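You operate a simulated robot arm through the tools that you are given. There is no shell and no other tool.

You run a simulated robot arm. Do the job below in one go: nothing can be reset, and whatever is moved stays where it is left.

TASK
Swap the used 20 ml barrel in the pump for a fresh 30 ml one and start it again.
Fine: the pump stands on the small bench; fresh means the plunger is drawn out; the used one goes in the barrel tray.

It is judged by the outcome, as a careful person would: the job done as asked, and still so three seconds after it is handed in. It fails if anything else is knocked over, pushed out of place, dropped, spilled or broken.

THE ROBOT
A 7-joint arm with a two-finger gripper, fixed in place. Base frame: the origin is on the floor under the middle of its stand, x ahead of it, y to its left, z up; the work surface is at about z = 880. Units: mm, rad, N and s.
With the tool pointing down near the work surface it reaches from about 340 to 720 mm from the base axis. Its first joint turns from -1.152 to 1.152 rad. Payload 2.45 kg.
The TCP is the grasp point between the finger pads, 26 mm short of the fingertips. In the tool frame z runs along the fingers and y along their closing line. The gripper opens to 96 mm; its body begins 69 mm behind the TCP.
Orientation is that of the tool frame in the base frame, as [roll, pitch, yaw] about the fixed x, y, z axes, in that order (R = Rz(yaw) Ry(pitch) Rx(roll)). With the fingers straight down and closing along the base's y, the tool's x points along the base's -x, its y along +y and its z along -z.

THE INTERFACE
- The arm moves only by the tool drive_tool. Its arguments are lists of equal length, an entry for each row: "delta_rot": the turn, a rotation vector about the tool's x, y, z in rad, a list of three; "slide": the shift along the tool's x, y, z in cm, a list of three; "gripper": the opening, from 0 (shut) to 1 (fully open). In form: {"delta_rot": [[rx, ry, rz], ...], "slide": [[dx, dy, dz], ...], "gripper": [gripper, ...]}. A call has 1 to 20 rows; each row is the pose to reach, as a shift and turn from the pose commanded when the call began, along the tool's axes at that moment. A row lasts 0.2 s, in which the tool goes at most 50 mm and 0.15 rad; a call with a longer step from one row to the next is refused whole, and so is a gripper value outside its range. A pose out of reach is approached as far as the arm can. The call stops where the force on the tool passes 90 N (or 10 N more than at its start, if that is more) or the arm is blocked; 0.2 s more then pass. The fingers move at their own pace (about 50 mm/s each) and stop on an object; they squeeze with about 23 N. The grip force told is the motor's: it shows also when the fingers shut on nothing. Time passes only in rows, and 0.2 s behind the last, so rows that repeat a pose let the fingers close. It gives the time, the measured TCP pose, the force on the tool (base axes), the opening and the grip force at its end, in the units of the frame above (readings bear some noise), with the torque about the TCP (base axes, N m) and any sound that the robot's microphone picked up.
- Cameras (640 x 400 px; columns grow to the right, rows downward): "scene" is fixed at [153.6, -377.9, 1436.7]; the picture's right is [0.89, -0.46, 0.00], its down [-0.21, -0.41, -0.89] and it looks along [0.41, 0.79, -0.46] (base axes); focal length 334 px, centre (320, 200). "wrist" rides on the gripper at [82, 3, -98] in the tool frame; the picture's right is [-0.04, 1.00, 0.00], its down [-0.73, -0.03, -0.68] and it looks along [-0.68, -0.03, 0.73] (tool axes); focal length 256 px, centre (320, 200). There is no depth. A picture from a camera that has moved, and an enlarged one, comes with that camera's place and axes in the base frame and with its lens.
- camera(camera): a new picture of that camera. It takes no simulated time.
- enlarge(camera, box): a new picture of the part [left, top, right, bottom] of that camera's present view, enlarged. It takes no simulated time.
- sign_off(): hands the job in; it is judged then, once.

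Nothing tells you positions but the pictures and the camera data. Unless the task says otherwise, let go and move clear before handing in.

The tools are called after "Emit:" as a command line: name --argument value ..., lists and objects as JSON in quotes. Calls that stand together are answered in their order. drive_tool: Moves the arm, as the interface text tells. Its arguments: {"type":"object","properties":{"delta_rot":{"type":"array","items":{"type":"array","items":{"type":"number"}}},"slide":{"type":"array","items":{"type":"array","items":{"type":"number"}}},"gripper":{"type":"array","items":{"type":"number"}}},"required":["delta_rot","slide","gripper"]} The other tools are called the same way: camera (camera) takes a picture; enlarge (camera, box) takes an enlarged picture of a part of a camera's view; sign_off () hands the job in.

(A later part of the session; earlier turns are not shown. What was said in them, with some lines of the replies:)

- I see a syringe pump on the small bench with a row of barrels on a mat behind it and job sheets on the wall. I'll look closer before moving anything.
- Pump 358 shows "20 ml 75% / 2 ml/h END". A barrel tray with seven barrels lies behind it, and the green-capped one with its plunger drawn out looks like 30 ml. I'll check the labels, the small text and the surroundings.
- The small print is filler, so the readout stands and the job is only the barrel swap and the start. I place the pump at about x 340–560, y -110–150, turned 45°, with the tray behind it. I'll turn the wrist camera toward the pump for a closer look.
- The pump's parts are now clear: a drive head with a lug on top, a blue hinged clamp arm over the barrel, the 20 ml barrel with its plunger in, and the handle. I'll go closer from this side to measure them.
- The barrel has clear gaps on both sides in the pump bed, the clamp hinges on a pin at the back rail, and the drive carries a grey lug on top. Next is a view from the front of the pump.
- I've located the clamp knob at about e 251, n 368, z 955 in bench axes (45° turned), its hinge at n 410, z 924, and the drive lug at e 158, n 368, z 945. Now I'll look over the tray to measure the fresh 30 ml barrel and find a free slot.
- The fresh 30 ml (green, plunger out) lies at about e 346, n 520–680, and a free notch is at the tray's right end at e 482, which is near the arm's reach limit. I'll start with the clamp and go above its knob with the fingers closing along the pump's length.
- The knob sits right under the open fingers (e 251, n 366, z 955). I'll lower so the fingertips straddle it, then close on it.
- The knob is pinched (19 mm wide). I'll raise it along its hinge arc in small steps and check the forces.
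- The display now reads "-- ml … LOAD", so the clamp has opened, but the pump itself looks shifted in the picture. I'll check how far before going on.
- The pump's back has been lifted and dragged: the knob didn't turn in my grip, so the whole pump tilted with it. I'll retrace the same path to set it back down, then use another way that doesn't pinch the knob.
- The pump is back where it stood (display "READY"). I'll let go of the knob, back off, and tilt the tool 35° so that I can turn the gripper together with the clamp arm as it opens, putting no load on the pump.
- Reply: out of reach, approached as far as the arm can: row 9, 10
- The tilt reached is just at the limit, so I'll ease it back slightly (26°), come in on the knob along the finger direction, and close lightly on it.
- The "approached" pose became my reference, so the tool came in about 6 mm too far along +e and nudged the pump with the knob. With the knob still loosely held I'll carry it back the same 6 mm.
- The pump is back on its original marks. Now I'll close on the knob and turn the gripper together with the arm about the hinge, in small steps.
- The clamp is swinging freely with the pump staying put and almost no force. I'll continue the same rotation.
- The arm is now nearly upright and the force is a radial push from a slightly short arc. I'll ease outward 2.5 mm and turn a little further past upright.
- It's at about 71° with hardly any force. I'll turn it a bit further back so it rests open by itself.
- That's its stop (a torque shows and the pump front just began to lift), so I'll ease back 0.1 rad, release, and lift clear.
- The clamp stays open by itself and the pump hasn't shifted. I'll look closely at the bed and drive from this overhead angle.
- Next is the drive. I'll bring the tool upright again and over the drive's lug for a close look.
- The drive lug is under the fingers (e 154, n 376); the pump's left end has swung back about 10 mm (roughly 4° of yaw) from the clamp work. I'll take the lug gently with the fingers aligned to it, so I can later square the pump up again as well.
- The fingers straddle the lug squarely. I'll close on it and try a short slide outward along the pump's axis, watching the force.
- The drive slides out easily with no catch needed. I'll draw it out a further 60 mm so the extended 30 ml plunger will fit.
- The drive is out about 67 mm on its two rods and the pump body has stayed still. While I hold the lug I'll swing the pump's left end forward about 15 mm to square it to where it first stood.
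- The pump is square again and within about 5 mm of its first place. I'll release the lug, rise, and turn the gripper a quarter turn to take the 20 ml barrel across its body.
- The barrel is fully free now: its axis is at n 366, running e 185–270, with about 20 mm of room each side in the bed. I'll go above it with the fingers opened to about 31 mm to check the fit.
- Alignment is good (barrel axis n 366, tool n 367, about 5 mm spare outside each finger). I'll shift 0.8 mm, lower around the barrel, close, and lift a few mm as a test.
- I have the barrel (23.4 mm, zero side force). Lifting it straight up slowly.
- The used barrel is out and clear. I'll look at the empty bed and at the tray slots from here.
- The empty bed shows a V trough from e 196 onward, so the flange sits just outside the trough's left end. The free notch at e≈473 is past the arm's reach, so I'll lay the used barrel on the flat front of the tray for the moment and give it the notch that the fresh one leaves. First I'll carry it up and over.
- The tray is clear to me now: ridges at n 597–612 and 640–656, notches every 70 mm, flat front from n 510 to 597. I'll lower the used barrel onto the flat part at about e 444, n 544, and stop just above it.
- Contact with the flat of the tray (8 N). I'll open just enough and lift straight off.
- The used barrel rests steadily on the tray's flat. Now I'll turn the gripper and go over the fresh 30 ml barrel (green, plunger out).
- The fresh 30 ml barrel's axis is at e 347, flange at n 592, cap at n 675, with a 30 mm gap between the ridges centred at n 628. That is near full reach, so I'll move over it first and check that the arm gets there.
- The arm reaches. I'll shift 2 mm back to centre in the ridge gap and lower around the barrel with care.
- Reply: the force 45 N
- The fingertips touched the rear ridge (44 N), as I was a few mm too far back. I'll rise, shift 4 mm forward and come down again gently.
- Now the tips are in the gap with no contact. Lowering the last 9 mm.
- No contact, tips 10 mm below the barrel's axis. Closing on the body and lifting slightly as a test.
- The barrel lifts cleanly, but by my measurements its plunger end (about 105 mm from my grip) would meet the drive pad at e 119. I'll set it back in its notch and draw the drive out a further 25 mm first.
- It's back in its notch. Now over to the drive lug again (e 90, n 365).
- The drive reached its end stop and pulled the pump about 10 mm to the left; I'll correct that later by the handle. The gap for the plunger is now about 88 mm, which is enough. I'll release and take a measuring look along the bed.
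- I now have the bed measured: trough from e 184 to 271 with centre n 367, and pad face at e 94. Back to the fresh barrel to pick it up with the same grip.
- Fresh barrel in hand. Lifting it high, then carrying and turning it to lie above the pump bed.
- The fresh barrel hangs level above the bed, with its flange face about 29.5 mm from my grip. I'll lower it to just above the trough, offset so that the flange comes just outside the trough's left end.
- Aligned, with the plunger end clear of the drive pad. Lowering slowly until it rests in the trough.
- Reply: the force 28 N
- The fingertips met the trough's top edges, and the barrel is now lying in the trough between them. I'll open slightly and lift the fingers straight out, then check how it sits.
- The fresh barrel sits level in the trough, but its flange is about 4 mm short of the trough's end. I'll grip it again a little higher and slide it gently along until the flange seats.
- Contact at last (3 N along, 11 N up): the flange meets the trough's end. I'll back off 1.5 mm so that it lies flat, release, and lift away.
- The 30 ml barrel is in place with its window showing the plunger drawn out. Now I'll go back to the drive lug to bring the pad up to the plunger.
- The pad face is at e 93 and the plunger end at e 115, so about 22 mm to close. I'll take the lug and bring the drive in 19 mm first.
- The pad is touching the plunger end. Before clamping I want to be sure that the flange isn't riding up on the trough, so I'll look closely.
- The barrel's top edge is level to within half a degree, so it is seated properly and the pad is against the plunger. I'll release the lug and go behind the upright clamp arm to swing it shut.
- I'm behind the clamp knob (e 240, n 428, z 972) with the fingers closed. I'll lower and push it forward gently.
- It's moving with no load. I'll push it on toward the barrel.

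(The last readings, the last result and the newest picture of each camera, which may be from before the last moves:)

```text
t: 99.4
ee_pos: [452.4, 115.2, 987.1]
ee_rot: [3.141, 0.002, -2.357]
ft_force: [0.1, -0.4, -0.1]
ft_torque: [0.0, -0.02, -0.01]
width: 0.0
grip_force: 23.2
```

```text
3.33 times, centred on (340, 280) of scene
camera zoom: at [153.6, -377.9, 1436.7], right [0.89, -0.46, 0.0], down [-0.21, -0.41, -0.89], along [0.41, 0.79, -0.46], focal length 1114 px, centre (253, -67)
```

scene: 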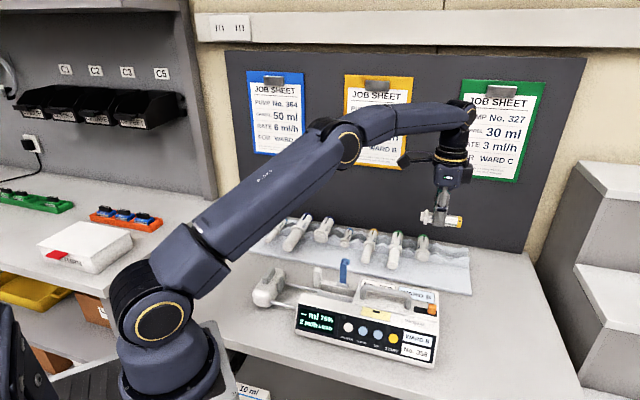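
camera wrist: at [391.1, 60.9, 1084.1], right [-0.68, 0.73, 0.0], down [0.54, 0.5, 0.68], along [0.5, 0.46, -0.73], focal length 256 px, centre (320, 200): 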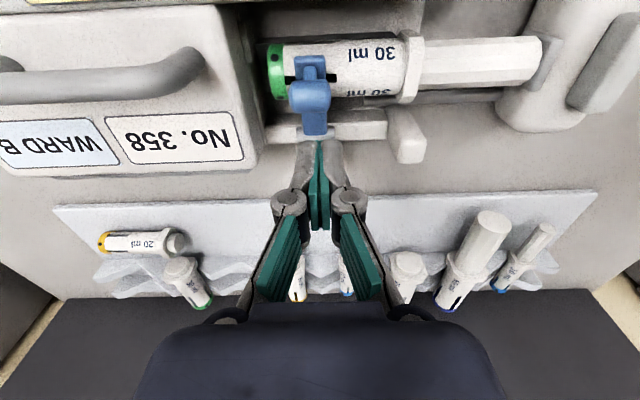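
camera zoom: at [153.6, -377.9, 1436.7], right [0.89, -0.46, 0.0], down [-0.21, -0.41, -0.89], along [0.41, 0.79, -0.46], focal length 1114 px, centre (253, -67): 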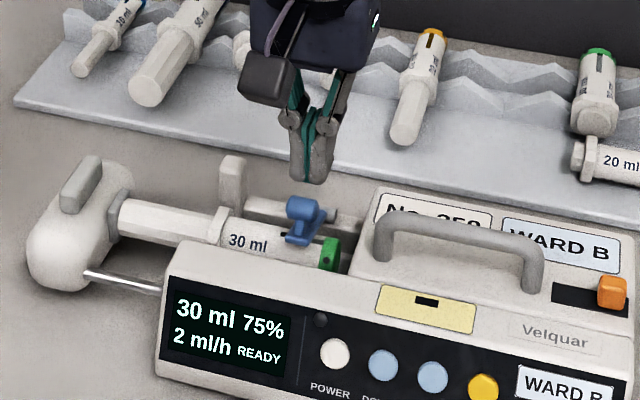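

The clamp has closed on the new barrel and the display reads "30 ml 75% · 2 ml/h READY". Next I'll move the used 20 ml barrel from the tray's flat into the notch that is now empty: up, turn, and over to it.

Emit:
drive_tool --delta_rot '[[0, 0, 0], [0, 0, 0], [0, 0, 0.13], [0, 0, 0.26], [0, 0, 0.39], [0, 0, 0.52], [0, 0, 0.65], [0, 0, 0.78], [0, 0, 0.92], [0, 0, 1.06], [0, 0, 1.2], [0, 0, 1.33], [0, 0, 1.46], [0, 0, 1.571], [0, 0, 1.571], [0, 0, 1.571]]' --slide '[[0, 0, -4], [0, 0, -7.5], [-1.2, -1.8, -7.5], [-2.4, -3.5, -7.5], [-3.6, -5.2, -7.5], [-4.8, -7, -7.5], [-6, -8.7, -7.5], [-7.2, -10.4, -7.5], [-8.4, -12.1, -7.5], [-9.6, -13.8, -7.5], [-10.8, -15.5, -7.5], [-12, -17.2, -7.5], [-13.2, -19, -6], [-14.66, -20.96, -4], [-14.66, -20.96, -2], [-14.66, -20.96, -2]]' --gripper '[0, 0.1, 0.2, 0.34, 0.34, 0.34, 0.34, 0.34, 0.34, 0.34, 0.34, 0.34, 0.34, 0.34, 0.34, 0.34]'

Emit:
camera --camera "wrist"

Emit:
enlarge --camera "wrist" --box '[220, 0, 420, 200]'

Emit:
enlarge --camera "scene" --box '[270, 250, 450, 370]'

```text
t: 102.8
ee_pos: [703.9, 71.6, 1008.3]
ee_rot: [3.139, -0.002, 2.357]
ft_force: [0.1, 0.1, -0.1]
ft_torque: [0.0, 0.03, 0.01]
width: 32.6
grip_force: 0.0
```

```text
taken
camera wrist: at [647.1, 132.6, 1105.2], right [0.74, 0.68, 0.0], down [0.5, -0.54, 0.68], along [0.46, -0.5, -0.73], focal length 256 px, centre (320, 200)
```

wrist: 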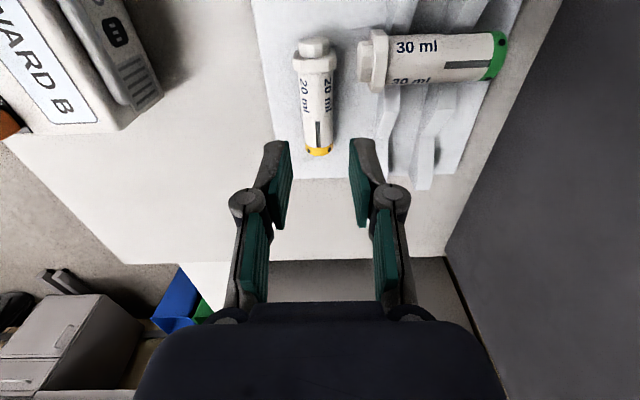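

```text
2.00 times, centred on (320, 100) of wrist
camera zoom: at [647.1, 132.6, 1105.2], right [0.74, 0.68, 0.0], down [0.5, -0.54, 0.68], along [0.46, -0.5, -0.73], focal length 512 px, centre (320, 400)
```

zoom: 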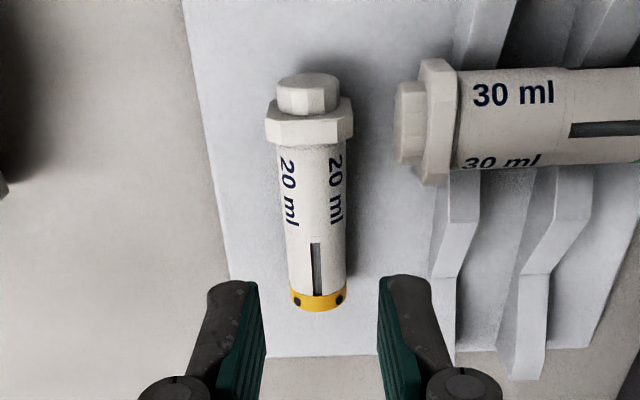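

```text
3.33 times, centred on (360, 310) of scene
camera zoom: at [153.6, -377.9, 1436.7], right [0.89, -0.46, 0.0], down [-0.21, -0.41, -0.89], along [0.41, 0.79, -0.46], focal length 1114 px, centre (187, -167)
```

zoom: 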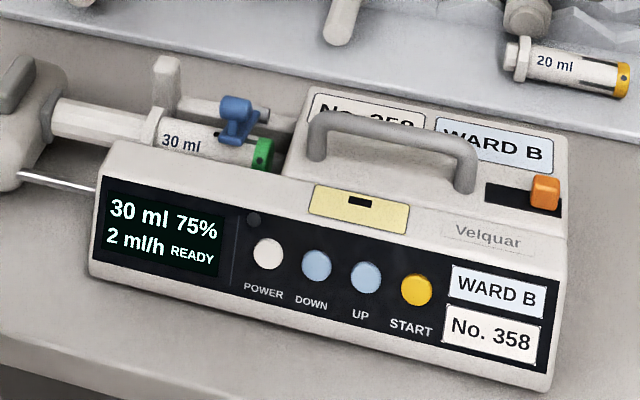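

Emit:
drive_tool --delta_rot '[[0, 0, 0], [0, 0, 0], [0, 0, 0], [0, 0, 0], [0, 0, 0], [0, 0, 0], [0, 0, 0], [0, 0, 0]]' --slide '[[-0.3, -0.3, 3], [-0.3, -0.3, 6], [-0.3, -0.3, 8], [-0.3, -0.3, 9.1], [-0.3, -0.3, 9.1], [-0.3, -0.3, 9.1], [-0.3, -0.3, 9.1], [-0.3, -0.3, 9.1]]' --gripper '[0.34, 0.34, 0.34, 0.34, 0.34, 0, 0, 0]'

Emit:
enlarge --camera "wrist" --box '[220, 0, 420, 200]'

Emit:
enlarge --camera "scene" --box '[360, 210, 500, 310]'

```text
t: 104.6
ee_pos: [703.5, 68.2, 916.4]
ee_rot: [3.141, -0.002, 2.356]
ft_force: [-0.1, 0.5, -0.4]
ft_torque: [-0.04, -0.02, 0.02]
width: 22.7
grip_force: 22.8
```

```text
2.00 times, centred on (320, 100) of wrist
camera zoom: at [647.0, 128.6, 1013.8], right [0.73, 0.68, 0.0], down [0.5, -0.54, 0.68], along [0.46, -0.5, -0.73], focal length 512 px, centre (320, 400)
```

zoom: 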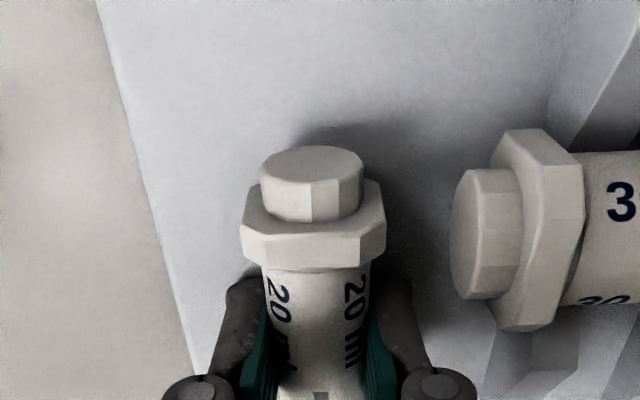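

```text
4.00 times, centred on (430, 260) of scene
camera zoom: at [153.6, -377.9, 1436.7], right [0.89, -0.46, 0.0], down [-0.21, -0.41, -0.89], along [0.41, 0.79, -0.46], focal length 1337 px, centre (-120, -40)
```

zoom: 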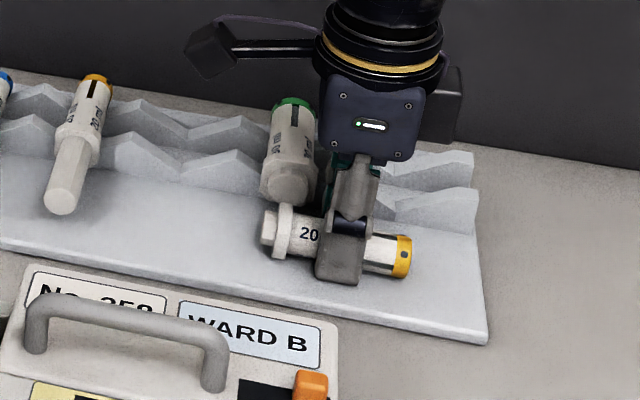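

Gripped again, 28 mm from its flange. Lifting, turning and carrying it over the empty notch at e 347.

Emit:
drive_tool --delta_rot '[[0, 0, 0], [0, 0, 0], [0, 0, 0], [0, 0, -0.13], [0, 0, -0.26], [0, 0, -0.39], [0, 0, -0.52], [0, 0, -0.65], [0, 0, -0.78], [0, 0, -0.92], [0, 0, -1.06], [0, 0, -1.2], [0, 0, -1.33], [0, 0, -1.46], [0, 0, -1.571], [0, 0, -1.571], [0, 0, -1.571]]' --slide '[[0, 0, -4.5], [0, 0, -9], [0, 0, -13], [0.5, 0.3, -14], [1.4, 0.9, -14], [2.3, 1.6, -14], [3.2, 2.3, -14], [4.1, 3, -14], [5, 3.7, -14], [5.9, 4.4, -14], [6.8, 5.1, -14], [7.7, 5.8, -14], [8.6, 6.5, -14], [9.5, 7.2, -14], [10.22, 7.63, -12], [10.22, 7.63, -9], [10.22, 7.63, -7]]' --gripper '[0, 0, 0, 0, 0, 0, 0, 0, 0, 0, 0, 0, 0, 0, 0, 0, 0]'

Emit:
camera --camera "wrist"

Emit:
enlarge --camera "wrist" --box '[220, 0, 420, 200]'

Emit:
enlarge --camera "scene" --box '[330, 190, 470, 300]'

```text
t: 108.2
ee_pos: [686.9, 192.7, 985.9]
ee_rot: [3.14, 0.002, -2.355]
ft_force: [0.3, 0.0, 0.1]
ft_torque: [0.0, 0.02, 0.0]
width: 22.6
grip_force: 23.1
```

```text
taken
camera wrist: at [625.9, 138.4, 1083.0], right [-0.68, 0.73, 0.0], down [0.54, 0.5, 0.68], along [0.5, 0.46, -0.73], focal length 256 px, centre (320, 200)
```

wrist: 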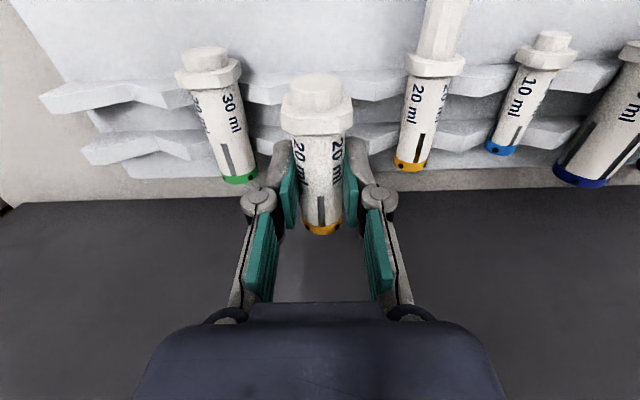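

```text
2.00 times, centred on (320, 100) of wrist
camera zoom: at [625.9, 138.4, 1083.0], right [-0.68, 0.73, 0.0], down [0.54, 0.5, 0.68], along [0.5, 0.46, -0.73], focal length 512 px, centre (320, 400)
```

zoom: 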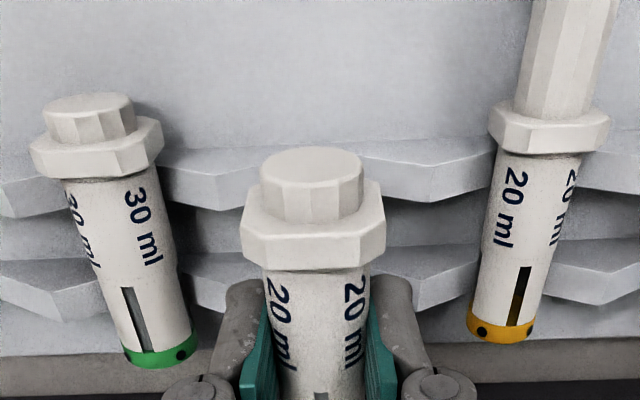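

```text
3.64 times, centred on (400, 245) of scene
camera zoom: at [153.6, -377.9, 1436.7], right [0.89, -0.46, 0.0], down [-0.21, -0.41, -0.89], along [0.41, 0.79, -0.46], focal length 1215 px, centre (29, 36)
```

zoom: 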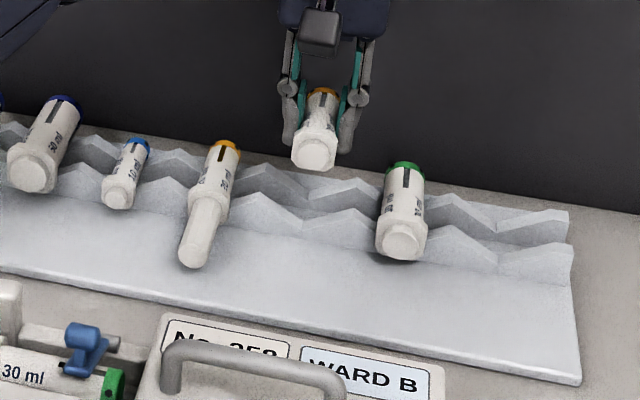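

Emit:
drive_tool --delta_rot '[[0, 0, 0], [0, 0, 0], [0, 0, 0], [0, 0, 0], [0, 0, 0]]' --slide '[[0, 0.25, 2], [0, 0.25, 3.5], [0, 0.25, 4.6], [0, 0.25, 5.4], [0, 0.25, 5.4]]' --gripper '[0, 0, 0, 0, 0]'

Emit:
enlarge --camera "wrist" --box '[220, 0, 420, 200]'

Emit:
enlarge --camera "scene" --box '[340, 200, 460, 290]'

```text
t: 109.4
ee_pos: [685.5, 194.7, 933.5]
ee_rot: [3.141, 0.002, -2.355]
ft_force: [0.0, 0.0, 0.1]
ft_torque: [0.01, 0.03, -0.02]
width: 22.8
grip_force: 22.9
```

```text
2.00 times, centred on (320, 100) of wrist
camera zoom: at [624.0, 139.7, 1029.9], right [-0.68, 0.73, 0.0], down [0.54, 0.5, 0.68], along [0.5, 0.46, -0.73], focal length 512 px, centre (320, 400)
```

zoom: 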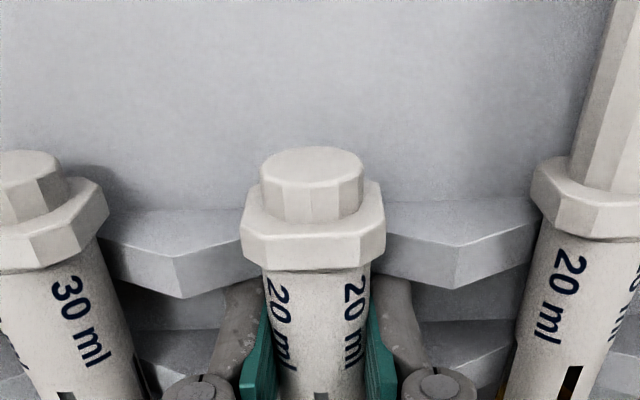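

```text
4.44 times, centred on (400, 245) of scene
camera zoom: at [153.6, -377.9, 1436.7], right [0.89, -0.46, 0.0], down [-0.21, -0.41, -0.89], along [0.41, 0.79, -0.46], focal length 1485 px, centre (-36, 0)
```

zoom: 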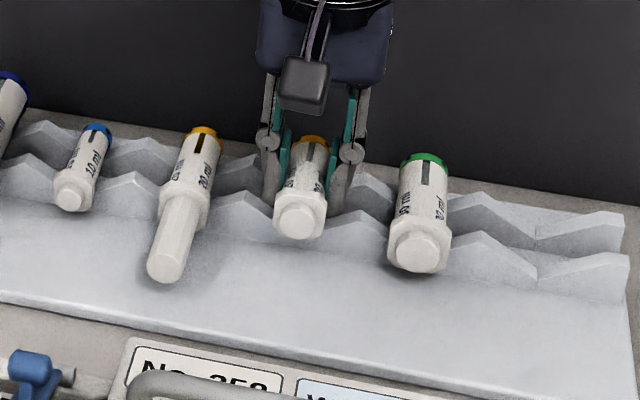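

Centred over the notch, flange just ahead of the front ridge. Lowering the last centimetre slowly.

Emit:
drive_tool --delta_rot '[[0, 0, 0], [0, 0, 0], [0, 0, 0], [0, 0, 0]]' --slide '[[0.05, 0, 0.35], [0.05, 0, 0.7], [0.05, 0, 0.95], [0.05, 0, 1.0]]' --gripper '[0, 0, 0, 0]'

Emit:
enlarge --camera "scene" --box '[340, 200, 460, 290]'

```text
t: 110.4
ee_pos: [685.8, 193.9, 925.1]
ee_rot: [-3.14, 0.005, -2.356]
ft_force: [-1.3, -2.6, 13.4]
ft_torque: [0.22, -0.29, -0.03]
width: 22.9
grip_force: 23.5
```

```text
4.44 times, centred on (400, 245) of scene
camera zoom: at [153.3, -378.1, 1436.6], right [0.89, -0.46, 0.0], down [-0.21, -0.41, -0.89], along [0.41, 0.79, -0.46], focal length 1485 px, centre (-36, 0)
```

zoom: 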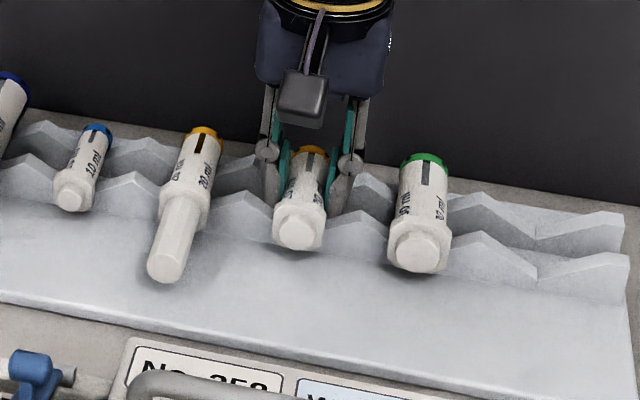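

It's touching the rear ridge (13 N); only a degree of tilt is left to settle. I'll ease up a touch, open, and lift clear.

Emit:
drive_tool --delta_rot '[[0, 0, 0], [0, 0, 0], [0, 0, 0], [0, 0, 0], [0, 0, 0], [0, 0, 0], [0, 0, 0], [0, 0, 0]]' --slide '[[0, 0, -0.1], [0, 0, -0.1], [0, 0, -0.1], [0, 0, -0.1], [0, 0, -1], [0, 0, -4], [0, 0, -8], [0, 0, -11]]' --gripper '[0, 0.28, 0.34, 0.34, 0.34, 0.34, 0.34, 0.34]'

Emit:
enlarge --camera "scene" --box '[340, 200, 460, 290]'

Emit:
enlarge --camera "wrist" --box '[180, 0, 460, 200]'

```text
t: 112.2
ee_pos: [682.2, 194.0, 1031.5]
ee_rot: [-3.141, 0.0, -2.357]
ft_force: [0.8, -0.6, 0.1]
ft_torque: [-0.02, 0.04, -0.01]
width: 32.6
grip_force: 0.1
```

```text
4.44 times, centred on (400, 245) of scene
camera zoom: at [153.6, -377.9, 1436.7], right [0.89, -0.46, 0.0], down [-0.21, -0.41, -0.89], along [0.41, 0.79, -0.46], focal length 1485 px, centre (-36, 0)
```

zoom: 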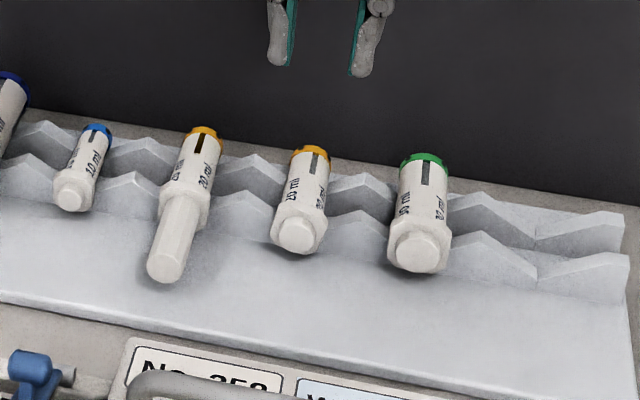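

```text
2.00 times, centred on (320, 100) of wrist
camera zoom: at [623.0, 139.4, 1129.4], right [-0.68, 0.73, 0.0], down [0.54, 0.5, 0.68], along [0.5, 0.46, -0.73], focal length 512 px, centre (320, 400)
```

zoom: 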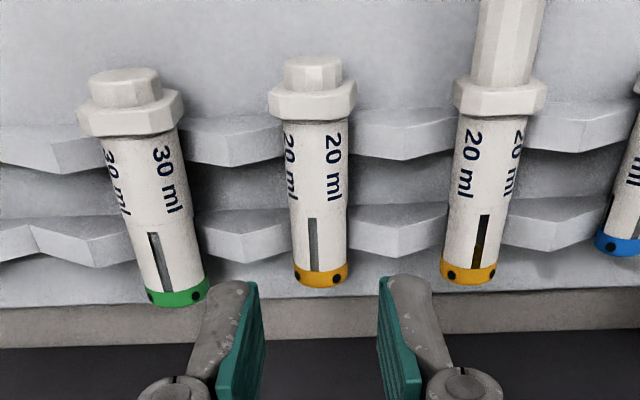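

The used 20 ml barrel now lies properly in the tray notch. The pump still stands about 13 mm left of its first position, so I'll go over its carrying handle to set it back.

Emit:
drive_tool --delta_rot '[[0, 0, 0.13], [0, 0, 0.26], [0, 0, 0.39], [0, 0, 0.52], [0, 0, 0.65], [0, 0, 0.78], [0, 0, 0.92], [0, 0, 1.06], [0, 0, 1.2], [0, 0, 1.33], [0, 0, 1.46], [0, 0, 1.571], [0, 0, 1.571], [0, 0, 1.571]]' --slide '[[1.5, 0, -2], [3.5, 0.1, -2], [5.8, 0.1, -2], [8.1, 0.2, -2], [10.4, 0.2, -2], [12.7, 0.3, -2], [15, 0.3, -2], [17.3, 0.4, -2], [19.6, 0.5, -2], [21.9, 0.6, -1], [24.2, 0.7, 0], [26.7, 0.7, 1], [26.7, 0.7, 2], [26.7, 0.7, 2]]' --gripper '[0.34, 0.34, 0.34, 0.34, 0.34, 0.34, 0.34, 0.34, 0.34, 0.34, 0.34, 0.34, 0.34, 0.34]'

Emit:
camera --camera "wrist"

Emit:
enlarge --camera "wrist" --box '[220, 40, 420, 220]'

Emit:
enlarge --camera "scene" --box '[270, 250, 450, 370]'

```text
t: 115.2
ee_pos: [489.8, 11.1, 1011.4]
ee_rot: [3.138, -0.001, 2.357]
ft_force: [0.0, -1.3, 0.0]
ft_torque: [-0.02, 0.01, 0.02]
width: 32.4
grip_force: 0.0
```

```text
taken
camera wrist: at [433.6, 72.2, 1109.9], right [0.74, 0.68, 0.0], down [0.5, -0.54, 0.68], along [0.46, -0.5, -0.73], focal length 256 px, centre (320, 200)
```

wrist: 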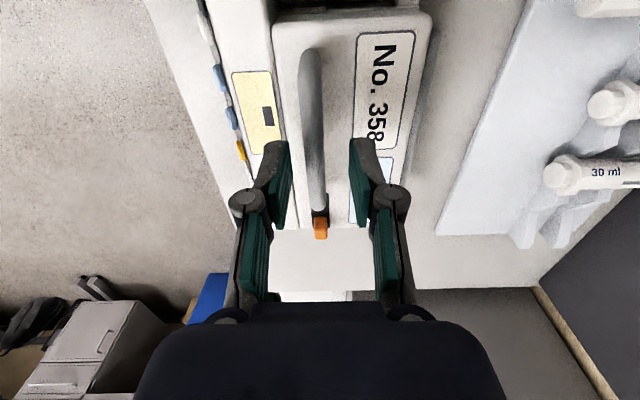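

```text
2.22 times, centred on (320, 130) of wrist
camera zoom: at [433.6, 72.2, 1109.9], right [0.74, 0.68, 0.0], down [0.5, -0.54, 0.68], along [0.46, -0.5, -0.73], focal length 569 px, centre (320, 356)
```

zoom: 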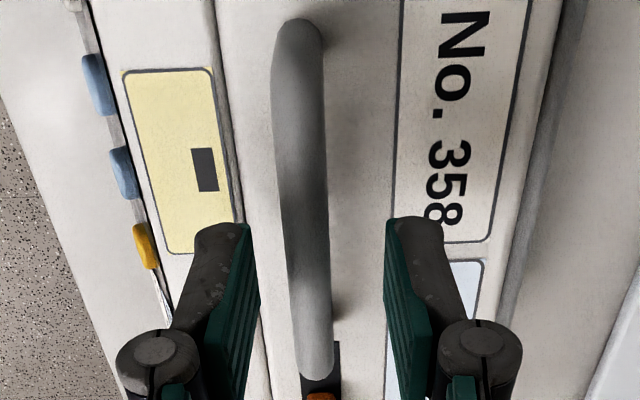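

```text
3.33 times, centred on (360, 310) of scene
camera zoom: at [153.6, -377.9, 1436.7], right [0.89, -0.46, 0.0], down [-0.21, -0.41, -0.89], along [0.41, 0.79, -0.46], focal length 1114 px, centre (187, -167)
```

zoom: 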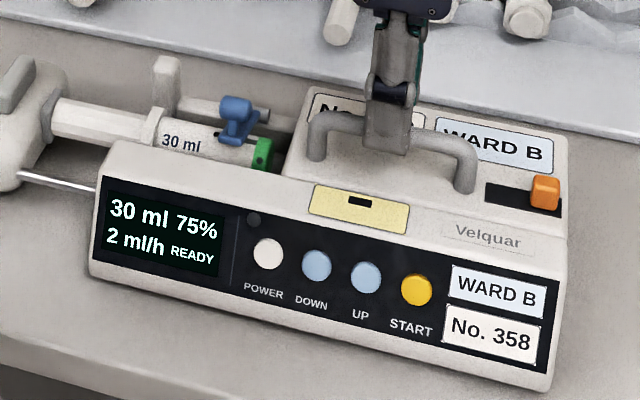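

The handle bar is at n 350, z 961. I'll lower over it, close, and slide the pump 13 mm back along the bench.

Emit:
drive_tool --delta_rot '[[0, 0, 0], [0, 0, 0], [0, 0, 0], [0, 0, 0], [0, 0, 0], [0, 0, 0], [0, 0, 0]]' --slide '[[0, -0.46, 1.5], [0, -0.46, 3], [0, -0.46, 3.75], [0, -0.46, 3.75], [0, -0.46, 3.75], [0, -0.46, 3.75], [0, -0.46, 3.75]]' --gripper '[0.34, 0.34, 0.34, 0, 0, 0, 0]'

Emit:
enlarge --camera "scene" --box '[270, 250, 450, 370]'

```text
t: 116.8
ee_pos: [487.0, 5.6, 978.6]
ee_rot: [3.137, 0.004, 2.354]
ft_force: [-14.3, -16.1, 71.4]
ft_torque: [-1.05, 1.62, 0.18]
width: 16.6
grip_force: 22.7
```

```text
3.33 times, centred on (360, 310) of scene
camera zoom: at [152.1, -378.3, 1436.7], right [0.89, -0.46, 0.0], down [-0.21, -0.41, -0.89], along [0.41, 0.79, -0.46], focal length 1114 px, centre (187, -167)
```

zoom: 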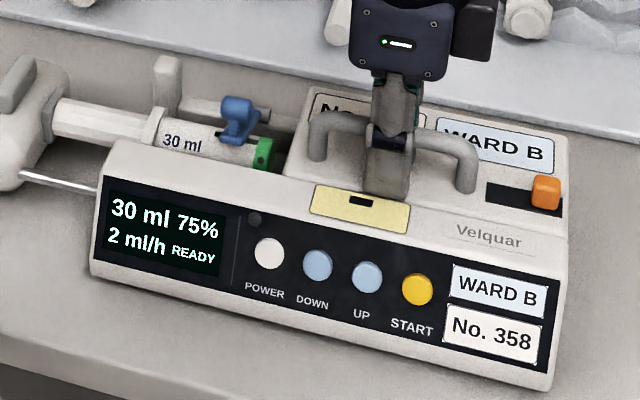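

The fingertips are pressing on the pump's top plate (71 N), so I'll ease up right away by 5 mm.

Emit:
drive_tool --delta_rot '[[0, 0, 0], [0, 0, 0]]' --slide '[[0, 0, -0.3], [0, 0, -0.5]]' --gripper '[0, 0]'

Emit:
enlarge --camera "scene" --box '[270, 250, 450, 370]'

Emit:
enlarge --camera "wrist" --box '[220, 40, 420, 220]'

```text
t: 117.4
ee_pos: [485.1, 8.9, 978.1]
ee_rot: [-3.14, -0.005, 2.357]
ft_force: [0.9, 2.6, 0.2]
ft_torque: [-0.46, -0.56, 0.08]
width: 10.4
grip_force: 23.3
```

```text
3.33 times, centred on (360, 310) of scene
camera zoom: at [153.8, -377.8, 1436.7], right [0.89, -0.46, 0.0], down [-0.21, -0.41, -0.89], along [0.41, 0.79, -0.46], focal length 1114 px, centre (187, -167)
```

zoom: 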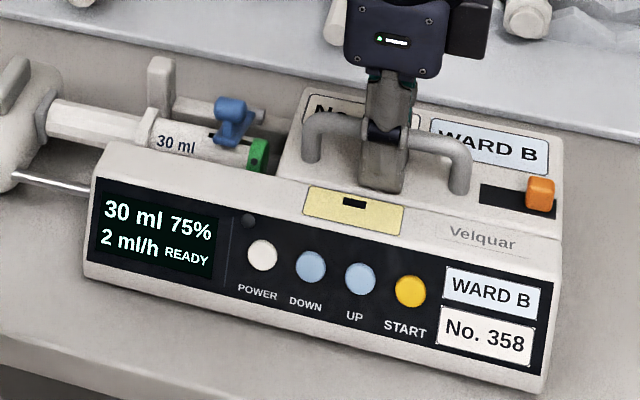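

```text
2.22 times, centred on (320, 130) of wrist
camera zoom: at [429.4, 69.1, 1075.6], right [0.73, 0.68, 0.0], down [0.5, -0.54, 0.68], along [0.46, -0.5, -0.74], focal length 569 px, centre (320, 356)
```

zoom: 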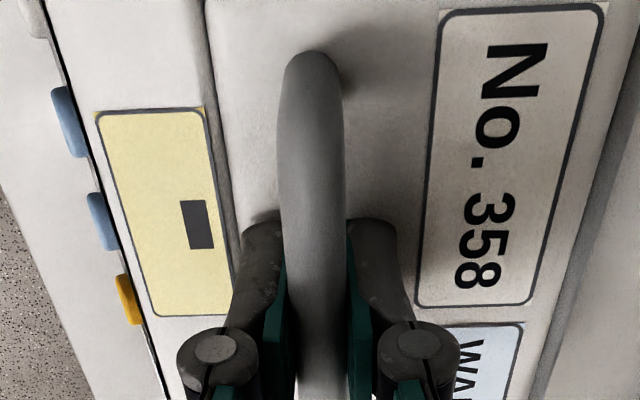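

I hold the handle lightly now (no vertical load). Sliding the pump 16.5 mm to the right to its first position.

Emit:
drive_tool --delta_rot '[[0, 0, 0], [0, 0, 0], [0, 0, 0], [0, 0, 0], [0, 0, 0], [0, 0, 0], [0, 0, 0]]' --slide '[[-0.2, 0, 0], [-0.5, 0, 0], [-0.8, 0, 0], [-1.1, 0, 0], [-1.4, 0, 0], [-1.65, 0, 0], [-1.65, 0, 0]]' --gripper '[0, 0, 0, 0, 0, 0, 0]'

Emit:
enlarge --camera "scene" --box '[270, 250, 450, 370]'

Emit:
enlarge --camera "scene" --box '[250, 240, 370, 320]'

```text
t: 119.0
ee_pos: [498.4, -4.9, 981.3]
ee_rot: [3.139, -0.001, 2.355]
ft_force: [0.3, 0.1, -0.9]
ft_torque: [-0.29, -0.3, 0.02]
width: 10.3
grip_force: 23.1
```

```text
3.33 times, centred on (360, 310) of scene
camera zoom: at [153.8, -377.9, 1436.6], right [0.89, -0.46, 0.0], down [-0.21, -0.41, -0.89], along [0.41, 0.79, -0.46], focal length 1114 px, centre (187, -167)
```

zoom: 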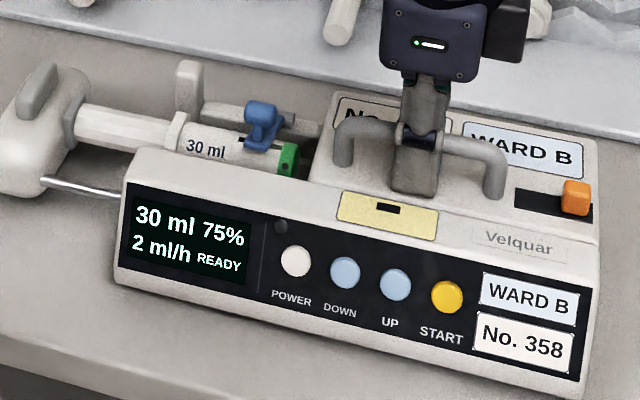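

```text
5.00 times, centred on (310, 280) of scene
camera zoom: at [153.8, -377.9, 1436.6], right [0.89, -0.46, 0.0], down [-0.21, -0.41, -0.89], along [0.41, 0.79, -0.46], focal length 1671 px, centre (370, -200)
```

zoom: 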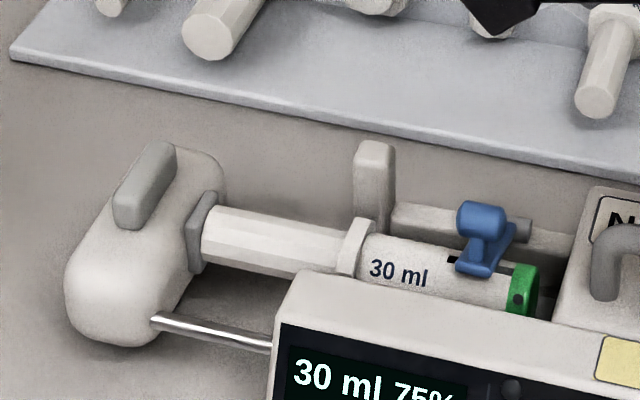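

Slightly too far (about 6 mm); I'll bring it back by that and 3 mm rearward.

Emit:
drive_tool --delta_rot '[[0, 0, 0], [0, 0, 0], [0, 0, 0], [0, 0, 0]]' --slide '[[0.2, 0.1, 0], [0.4, 0.2, 0], [0.55, 0.3, 0], [0.55, 0.3, 0.1]]' --gripper '[0, 0, 0, 0]'

Emit:
enlarge --camera "scene" --box '[270, 250, 450, 370]'

```text
t: 120.0
ee_pos: [497.9, 1.7, 979.0]
ee_rot: [-3.141, 0.0, 2.357]
ft_force: [0.7, 0.8, -0.3]
ft_torque: [0.49, 0.45, -0.05]
width: 10.1
grip_force: 23.2
```

```text
3.33 times, centred on (360, 310) of scene
camera zoom: at [153.7, -377.9, 1436.6], right [0.89, -0.46, 0.0], down [-0.21, -0.41, -0.89], along [0.41, 0.79, -0.46], focal length 1114 px, centre (187, -167)
```

zoom: 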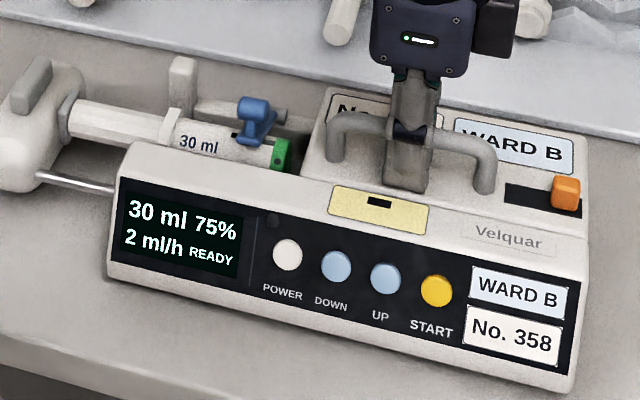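

The pump is back exactly on its first marks and still reads READY. I'll let go of the handle, rise, and move in front of the panel to measure the START button.

Emit:
drive_tool --delta_rot '[[0, 0, 0], [0, 0, 0], [0, 0, 0], [0, 0, 0], [0, 0, 0], [0, 0, -0.14], [0, 0, -0.28], [0, 0, -0.42], [0, 0, -0.56], [0, 0, -0.7], [0, 0, -0.84], [0, 0, -0.98], [0, 0, -1.12], [0, 0, -1.26], [0, 0, -1.4], [0, 0, -1.5], [0, 0, -1.571], [0, 0, -1.571]]' --slide '[[0, 0, 0], [0, 0, 0], [0, 0, -1], [0, 0, -3.5], [0, 0, -6], [0, -1, -6], [0, -2, -6], [0, -3, -6], [0, -4, -6], [0, -5, -6], [0, -6, -6], [0, -7, -6], [-0.5, -8, -6], [-1, -9, -6], [-1.5, -9.8, -6], [-2, -10.5, -6], [-2.2, -10.9, -6], [-2.2, -10.9, -6]]' --gripper '[0.25, 0.25, 0.25, 0.25, 0.25, 0.2, 0.1, 0, 0, 0, 0, 0, 0, 0, 0, 0, 0, 0]'

Emit:
camera --camera "wrist"

Emit:
enlarge --camera "wrist" --box '[220, 40, 440, 200]'

Emit:
enlarge --camera "scene" --box '[270, 250, 450, 370]'

```text
t: 123.8
ee_pos: [434.5, -90.7, 1039.2]
ee_rot: [-3.141, 0.003, -2.355]
ft_force: [-0.2, 0.0, 0.3]
ft_torque: [-0.04, 0.01, 0.01]
width: 0.0
grip_force: 23.0
```

```text
taken
camera wrist: at [374.0, -145.9, 1135.3], right [-0.68, 0.73, 0.0], down [0.54, 0.5, 0.68], along [0.5, 0.46, -0.73], focal length 256 px, centre (320, 200)
```

wrist: 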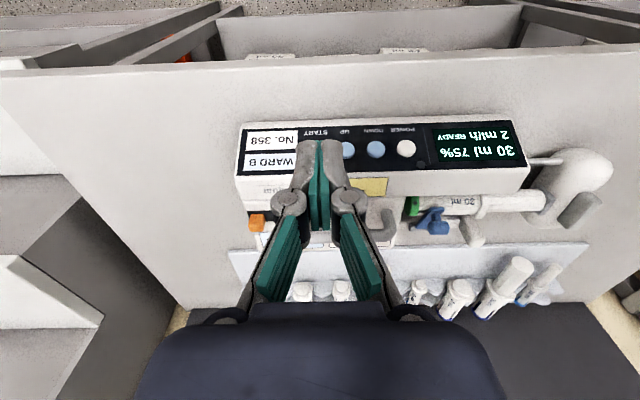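

```text
2.50 times, centred on (330, 120) of wrist
camera zoom: at [374.0, -145.9, 1135.3], right [-0.68, 0.73, 0.0], down [0.54, 0.5, 0.68], along [0.5, 0.46, -0.73], focal length 640 px, centre (295, 400)
```

zoom: 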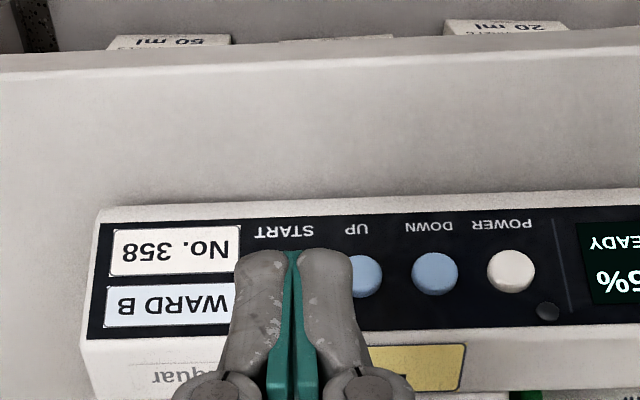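

```text
3.33 times, centred on (360, 310) of scene
camera zoom: at [153.6, -377.9, 1436.7], right [0.89, -0.46, 0.0], down [-0.21, -0.41, -0.89], along [0.41, 0.79, -0.46], focal length 1114 px, centre (187, -167)
```

zoom: 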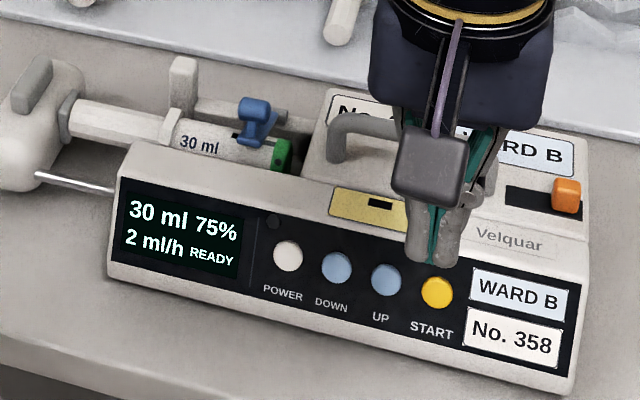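

The START button's face comes out at about e 377, n 292, z 928 on a nearly upright panel. I'll lower the closed fingers in front of it and approach so that their flat side can press it squarely.

Emit:
drive_tool --delta_rot '[[0, 0, 0], [0, 0, 0], [0, 0, 0], [0, 0, 0], [0, 0, 0]]' --slide '[[0, -0.65, 3], [0, -0.65, 6], [0, -0.65, 8.8], [-1.2, -0.65, 8.9], [-1.8, -0.65, 8.9]]' --gripper '[0, 0, 0, 0, 0]'

Emit:
camera --camera "wrist"

Emit:
enlarge --camera "wrist" --box '[240, 80, 400, 200]'

Emit:
enlarge --camera "scene" --box '[340, 280, 450, 370]'

```text
t: 125.0
ee_pos: [452.8, -84.4, 949.7]
ee_rot: [3.141, 0.003, -2.358]
ft_force: [-0.2, 1.0, -0.2]
ft_torque: [0.02, -0.01, 0.02]
width: 0.0
grip_force: 22.8
```

```text
taken
camera wrist: at [391.5, -138.1, 1046.3], right [-0.68, 0.73, 0.0], down [0.54, 0.5, 0.68], along [0.5, 0.46, -0.73], focal length 256 px, centre (320, 200)
```

wrist: 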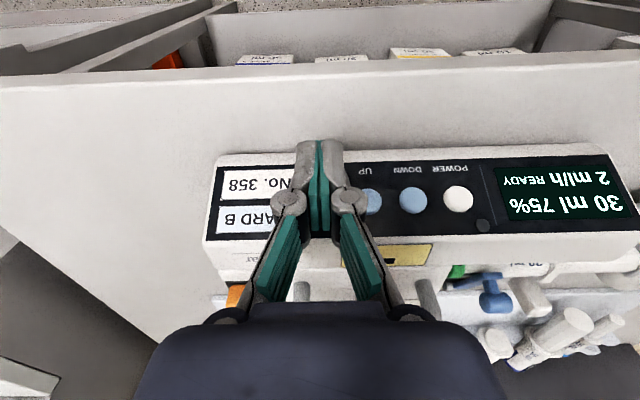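

```text
3.33 times, centred on (320, 140) of wrist
camera zoom: at [391.5, -138.1, 1046.3], right [-0.68, 0.73, 0.0], down [0.54, 0.5, 0.68], along [0.5, 0.46, -0.73], focal length 853 px, centre (320, 400)
```

zoom: 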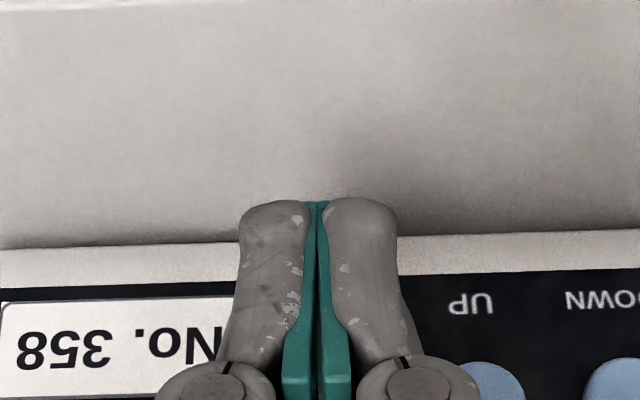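

```text
4.44 times, centred on (395, 325) of scene
camera zoom: at [153.6, -377.9, 1436.7], right [0.89, -0.46, 0.0], down [-0.21, -0.41, -0.89], along [0.41, 0.79, -0.46], focal length 1485 px, centre (-13, -356)
```

zoom: 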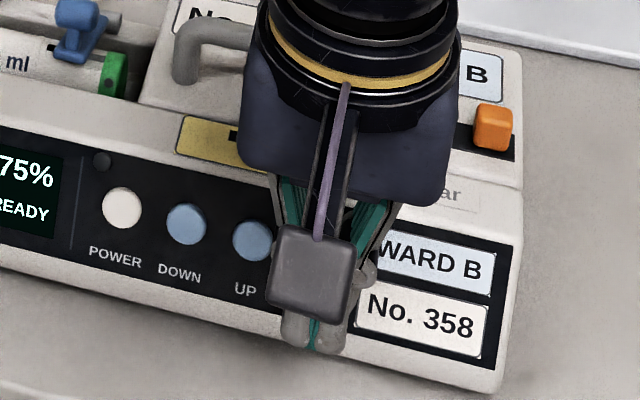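

Fingers are centred on START's column. Moving toward the panel in small steps and watching the force and the display.

Emit:
drive_tool --delta_rot '[[0, 0, 0], [0, 0, 0], [0, 0, 0], [0, 0, 0]]' --slide '[[-0.5, 0.1, 0], [-1.0, 0.1, 0], [-1.4, 0.1, 0], [-1.5, 0.1, 0]]' --gripper '[0, 0, 0, 0]'

Emit:
enlarge --camera "wrist" --box '[240, 80, 400, 200]'

Emit:
enlarge --camera "scene" --box '[290, 270, 450, 370]'

```text
t: 126.0
ee_pos: [461.7, -72.5, 950.9]
ee_rot: [3.141, 0.001, -2.355]
ft_force: [-1.4, -0.5, 0.4]
ft_torque: [-0.04, 0.03, 0.01]
width: 6.2
grip_force: 22.9
heard: click
```

```text
3.33 times, centred on (320, 140) of wrist
camera zoom: at [401.5, -126.6, 1047.0], right [-0.68, 0.73, 0.0], down [0.54, 0.5, 0.68], along [0.5, 0.46, -0.73], focal length 853 px, centre (320, 400)
```

zoom: 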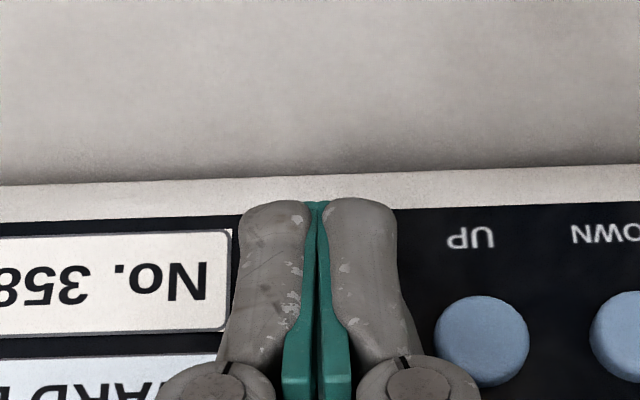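

```text
4.00 times, centred on (370, 320) of scene
camera zoom: at [153.6, -377.9, 1436.7], right [0.89, -0.46, 0.0], down [-0.21, -0.41, -0.89], along [0.41, 0.79, -0.46], focal length 1337 px, centre (120, -280)
```

zoom: 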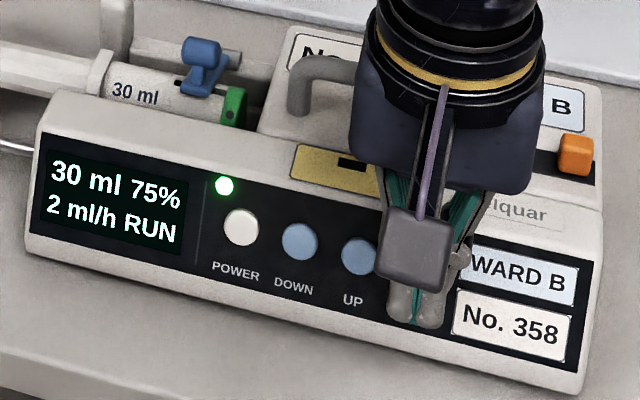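

A click, and the display now shows "30 ml 75% · 2 ml/h RUN" with a green light. I'll back straight away from the panel and rise clear.

Emit:
drive_tool --delta_rot '[[0, 0, 0], [0, 0, 0], [0, 0, 0], [0, 0, 0], [0, 0, 0], [0, 0, 0], [0, 0, 0], [0, 0, 0]]' --slide '[[0.8, 0, 0], [2, 0, 0], [3.5, 0, 0], [3.5, 0, -4], [3.5, 0, -8], [3.5, 0, -12], [3.5, 0, -15], [3.5, 0, -15]]' --gripper '[0, 0, 0, 0, 0, 0, 0, 0]'

Emit:
camera --camera "scene"

Emit:
enlarge --camera "scene" --box '[270, 250, 450, 370]'

Emit:
enlarge --camera "scene" --box '[240, 200, 480, 300]'

```text
t: 127.8
ee_pos: [437.1, -96.9, 1099.1]
ee_rot: [3.141, 0.002, -2.356]
ft_force: [-0.3, -0.4, -0.4]
ft_torque: [-0.01, -0.03, -0.01]
width: 0.0
grip_force: 23.0
```

```text
taken
```

scene: 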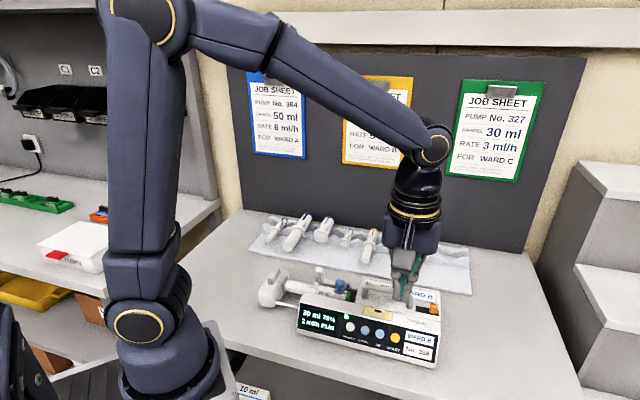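

```text
3.33 times, centred on (360, 310) of scene
camera zoom: at [153.6, -377.9, 1436.7], right [0.89, -0.46, 0.0], down [-0.21, -0.41, -0.89], along [0.41, 0.79, -0.46], focal length 1114 px, centre (187, -167)
```

zoom: 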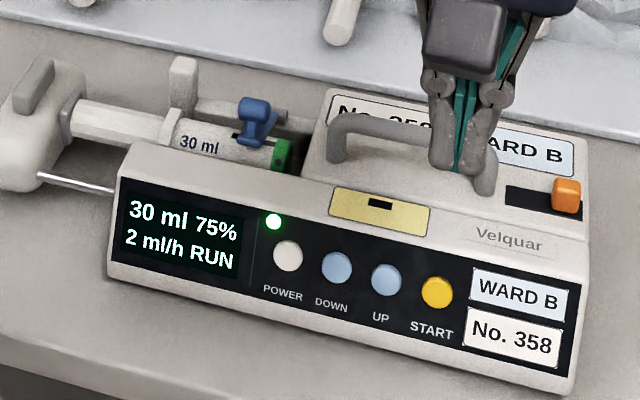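

```text
2.67 times, centred on (360, 250) of scene
camera zoom: at [153.6, -377.9, 1436.7], right [0.89, -0.46, 0.0], down [-0.21, -0.41, -0.89], along [0.41, 0.79, -0.46], focal length 891 px, centre (213, 67)
```

zoom: 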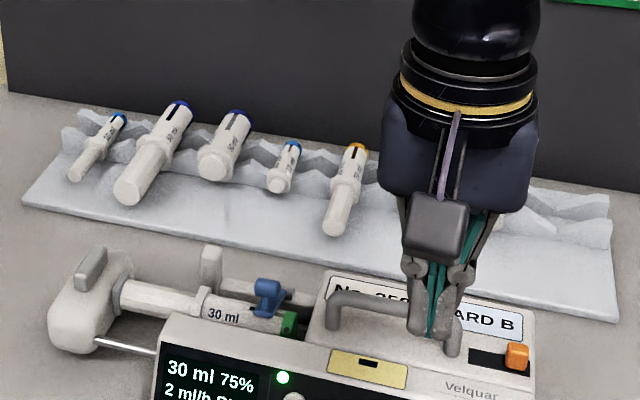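

The pump runs and stands on its original marks. I'll withdraw the arm well clear and watch for a few seconds that RUN holds.

Emit:
drive_tool --delta_rot '[[0, 0, 0], [0, 0, 0], [0, 0, 0], [0, 0, 0], [0, 0, 0], [0, 0, 0], [0, 0, 0], [0, 0, 0], [0, 0, 0], [0, 0, 0], [0, 0, 0], [0, 0, 0], [0, 0, 0], [0, 0, 0]]' --slide '[[0, 0, -4], [0, 0, -8], [0, 1, -11], [0, 4, -12], [0, 8, -12], [0, 12, -12], [0, 16, -12], [0, 20, -12], [0, 22, -12], [0, 22, -12], [0, 22, -12], [0, 22, -12], [0, 22, -12], [0, 22, -12]]' --gripper '[0, 0.2, 0.4, 0.5, 0.5, 0.5, 0.5, 0.5, 0.5, 0.5, 0.5, 0.5, 0.5, 0.5]'

Emit:
camera --camera "scene"

Emit:
enlarge --camera "scene" --box '[250, 240, 450, 370]'

Emit:
enlarge --camera "scene" --box '[240, 200, 480, 300]'

```text
t: 130.8
ee_pos: [280.8, 60.0, 1221.2]
ee_rot: [3.14, 0.002, -2.356]
ft_force: [1.0, -0.1, -0.4]
ft_torque: [0.03, 0.0, -0.02]
width: 48.1
grip_force: 0.2
```

```text
taken
```

scene: 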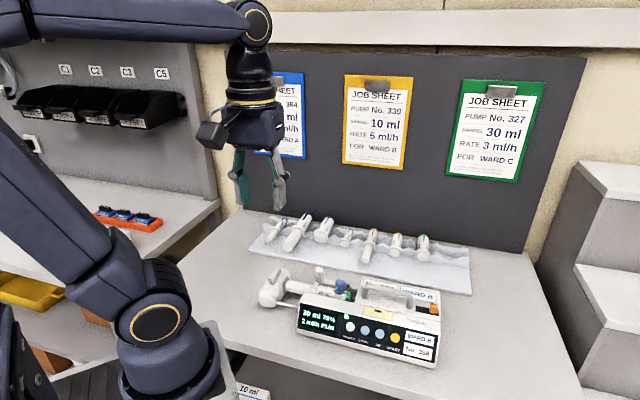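

```text
3.08 times, centred on (350, 305) of scene
camera zoom: at [153.6, -377.9, 1436.7], right [0.89, -0.46, 0.0], down [-0.21, -0.41, -0.89], along [0.41, 0.79, -0.46], focal length 1028 px, centre (228, -123)
```

zoom: 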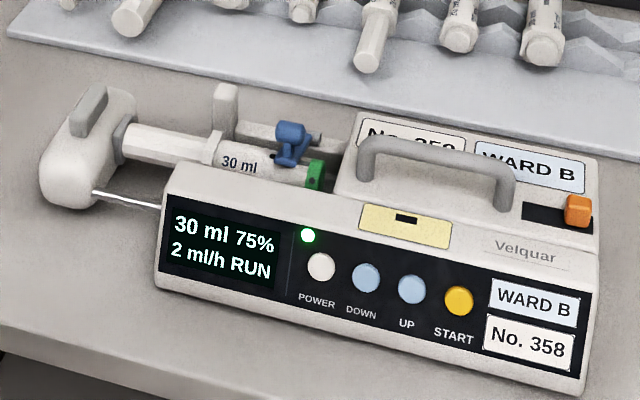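

```text
2.67 times, centred on (360, 250) of scene
camera zoom: at [153.6, -377.9, 1436.7], right [0.89, -0.46, 0.0], down [-0.21, -0.41, -0.89], along [0.41, 0.79, -0.46], focal length 891 px, centre (213, 67)
```

zoom: 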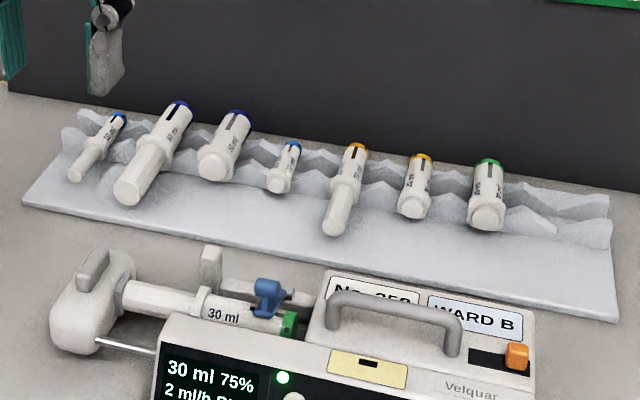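

The pump has kept "30 ml 75% · 2 ml/h RUN" with the green light for about 5 s. The fresh 30 ml barrel is clamped with the drive against its plunger, the used 20 ml barrel lies in the tray notch, and the other barrels are undisturbed. The arm is clear, so I'm handing in.

Emit:
sign_off

```text
The job is handed in.
```

The used 20 ml barrel is out and the fresh 30 ml one is in its place, clamped with the drive up against its plunger. The pump is running, and the display reads "30 ml 75% · 2 ml/h RUN" with the green light on. It held that for about 5 seconds before I handed in.

- **Used barrel:** it lies in the tray, in the notch the fresh 30 ml came from. The free notch at the far right was beyond the arm's reach.
- **Rate:** I left it at the 2 ml/h the pump was already showing. None of the job sheets on the wall are for pump No. 358.
- **Pump disturbed during the work:** on my first try at the clamp the back of the pump lifted about 17 mm, and I set it straight back down. It was also pushed or dragged by up to about 16 mm at times. While taking hold of the handle I pressed on the pump's top with about 70 N for a moment.
- **Pump now:** I slid it back, and in the pictures it stands on its original marks.
- **Tray:** I also touched a tray ridge with about 44 N while picking up the fresh barrel. The tray and the other barrels look undisturbed.
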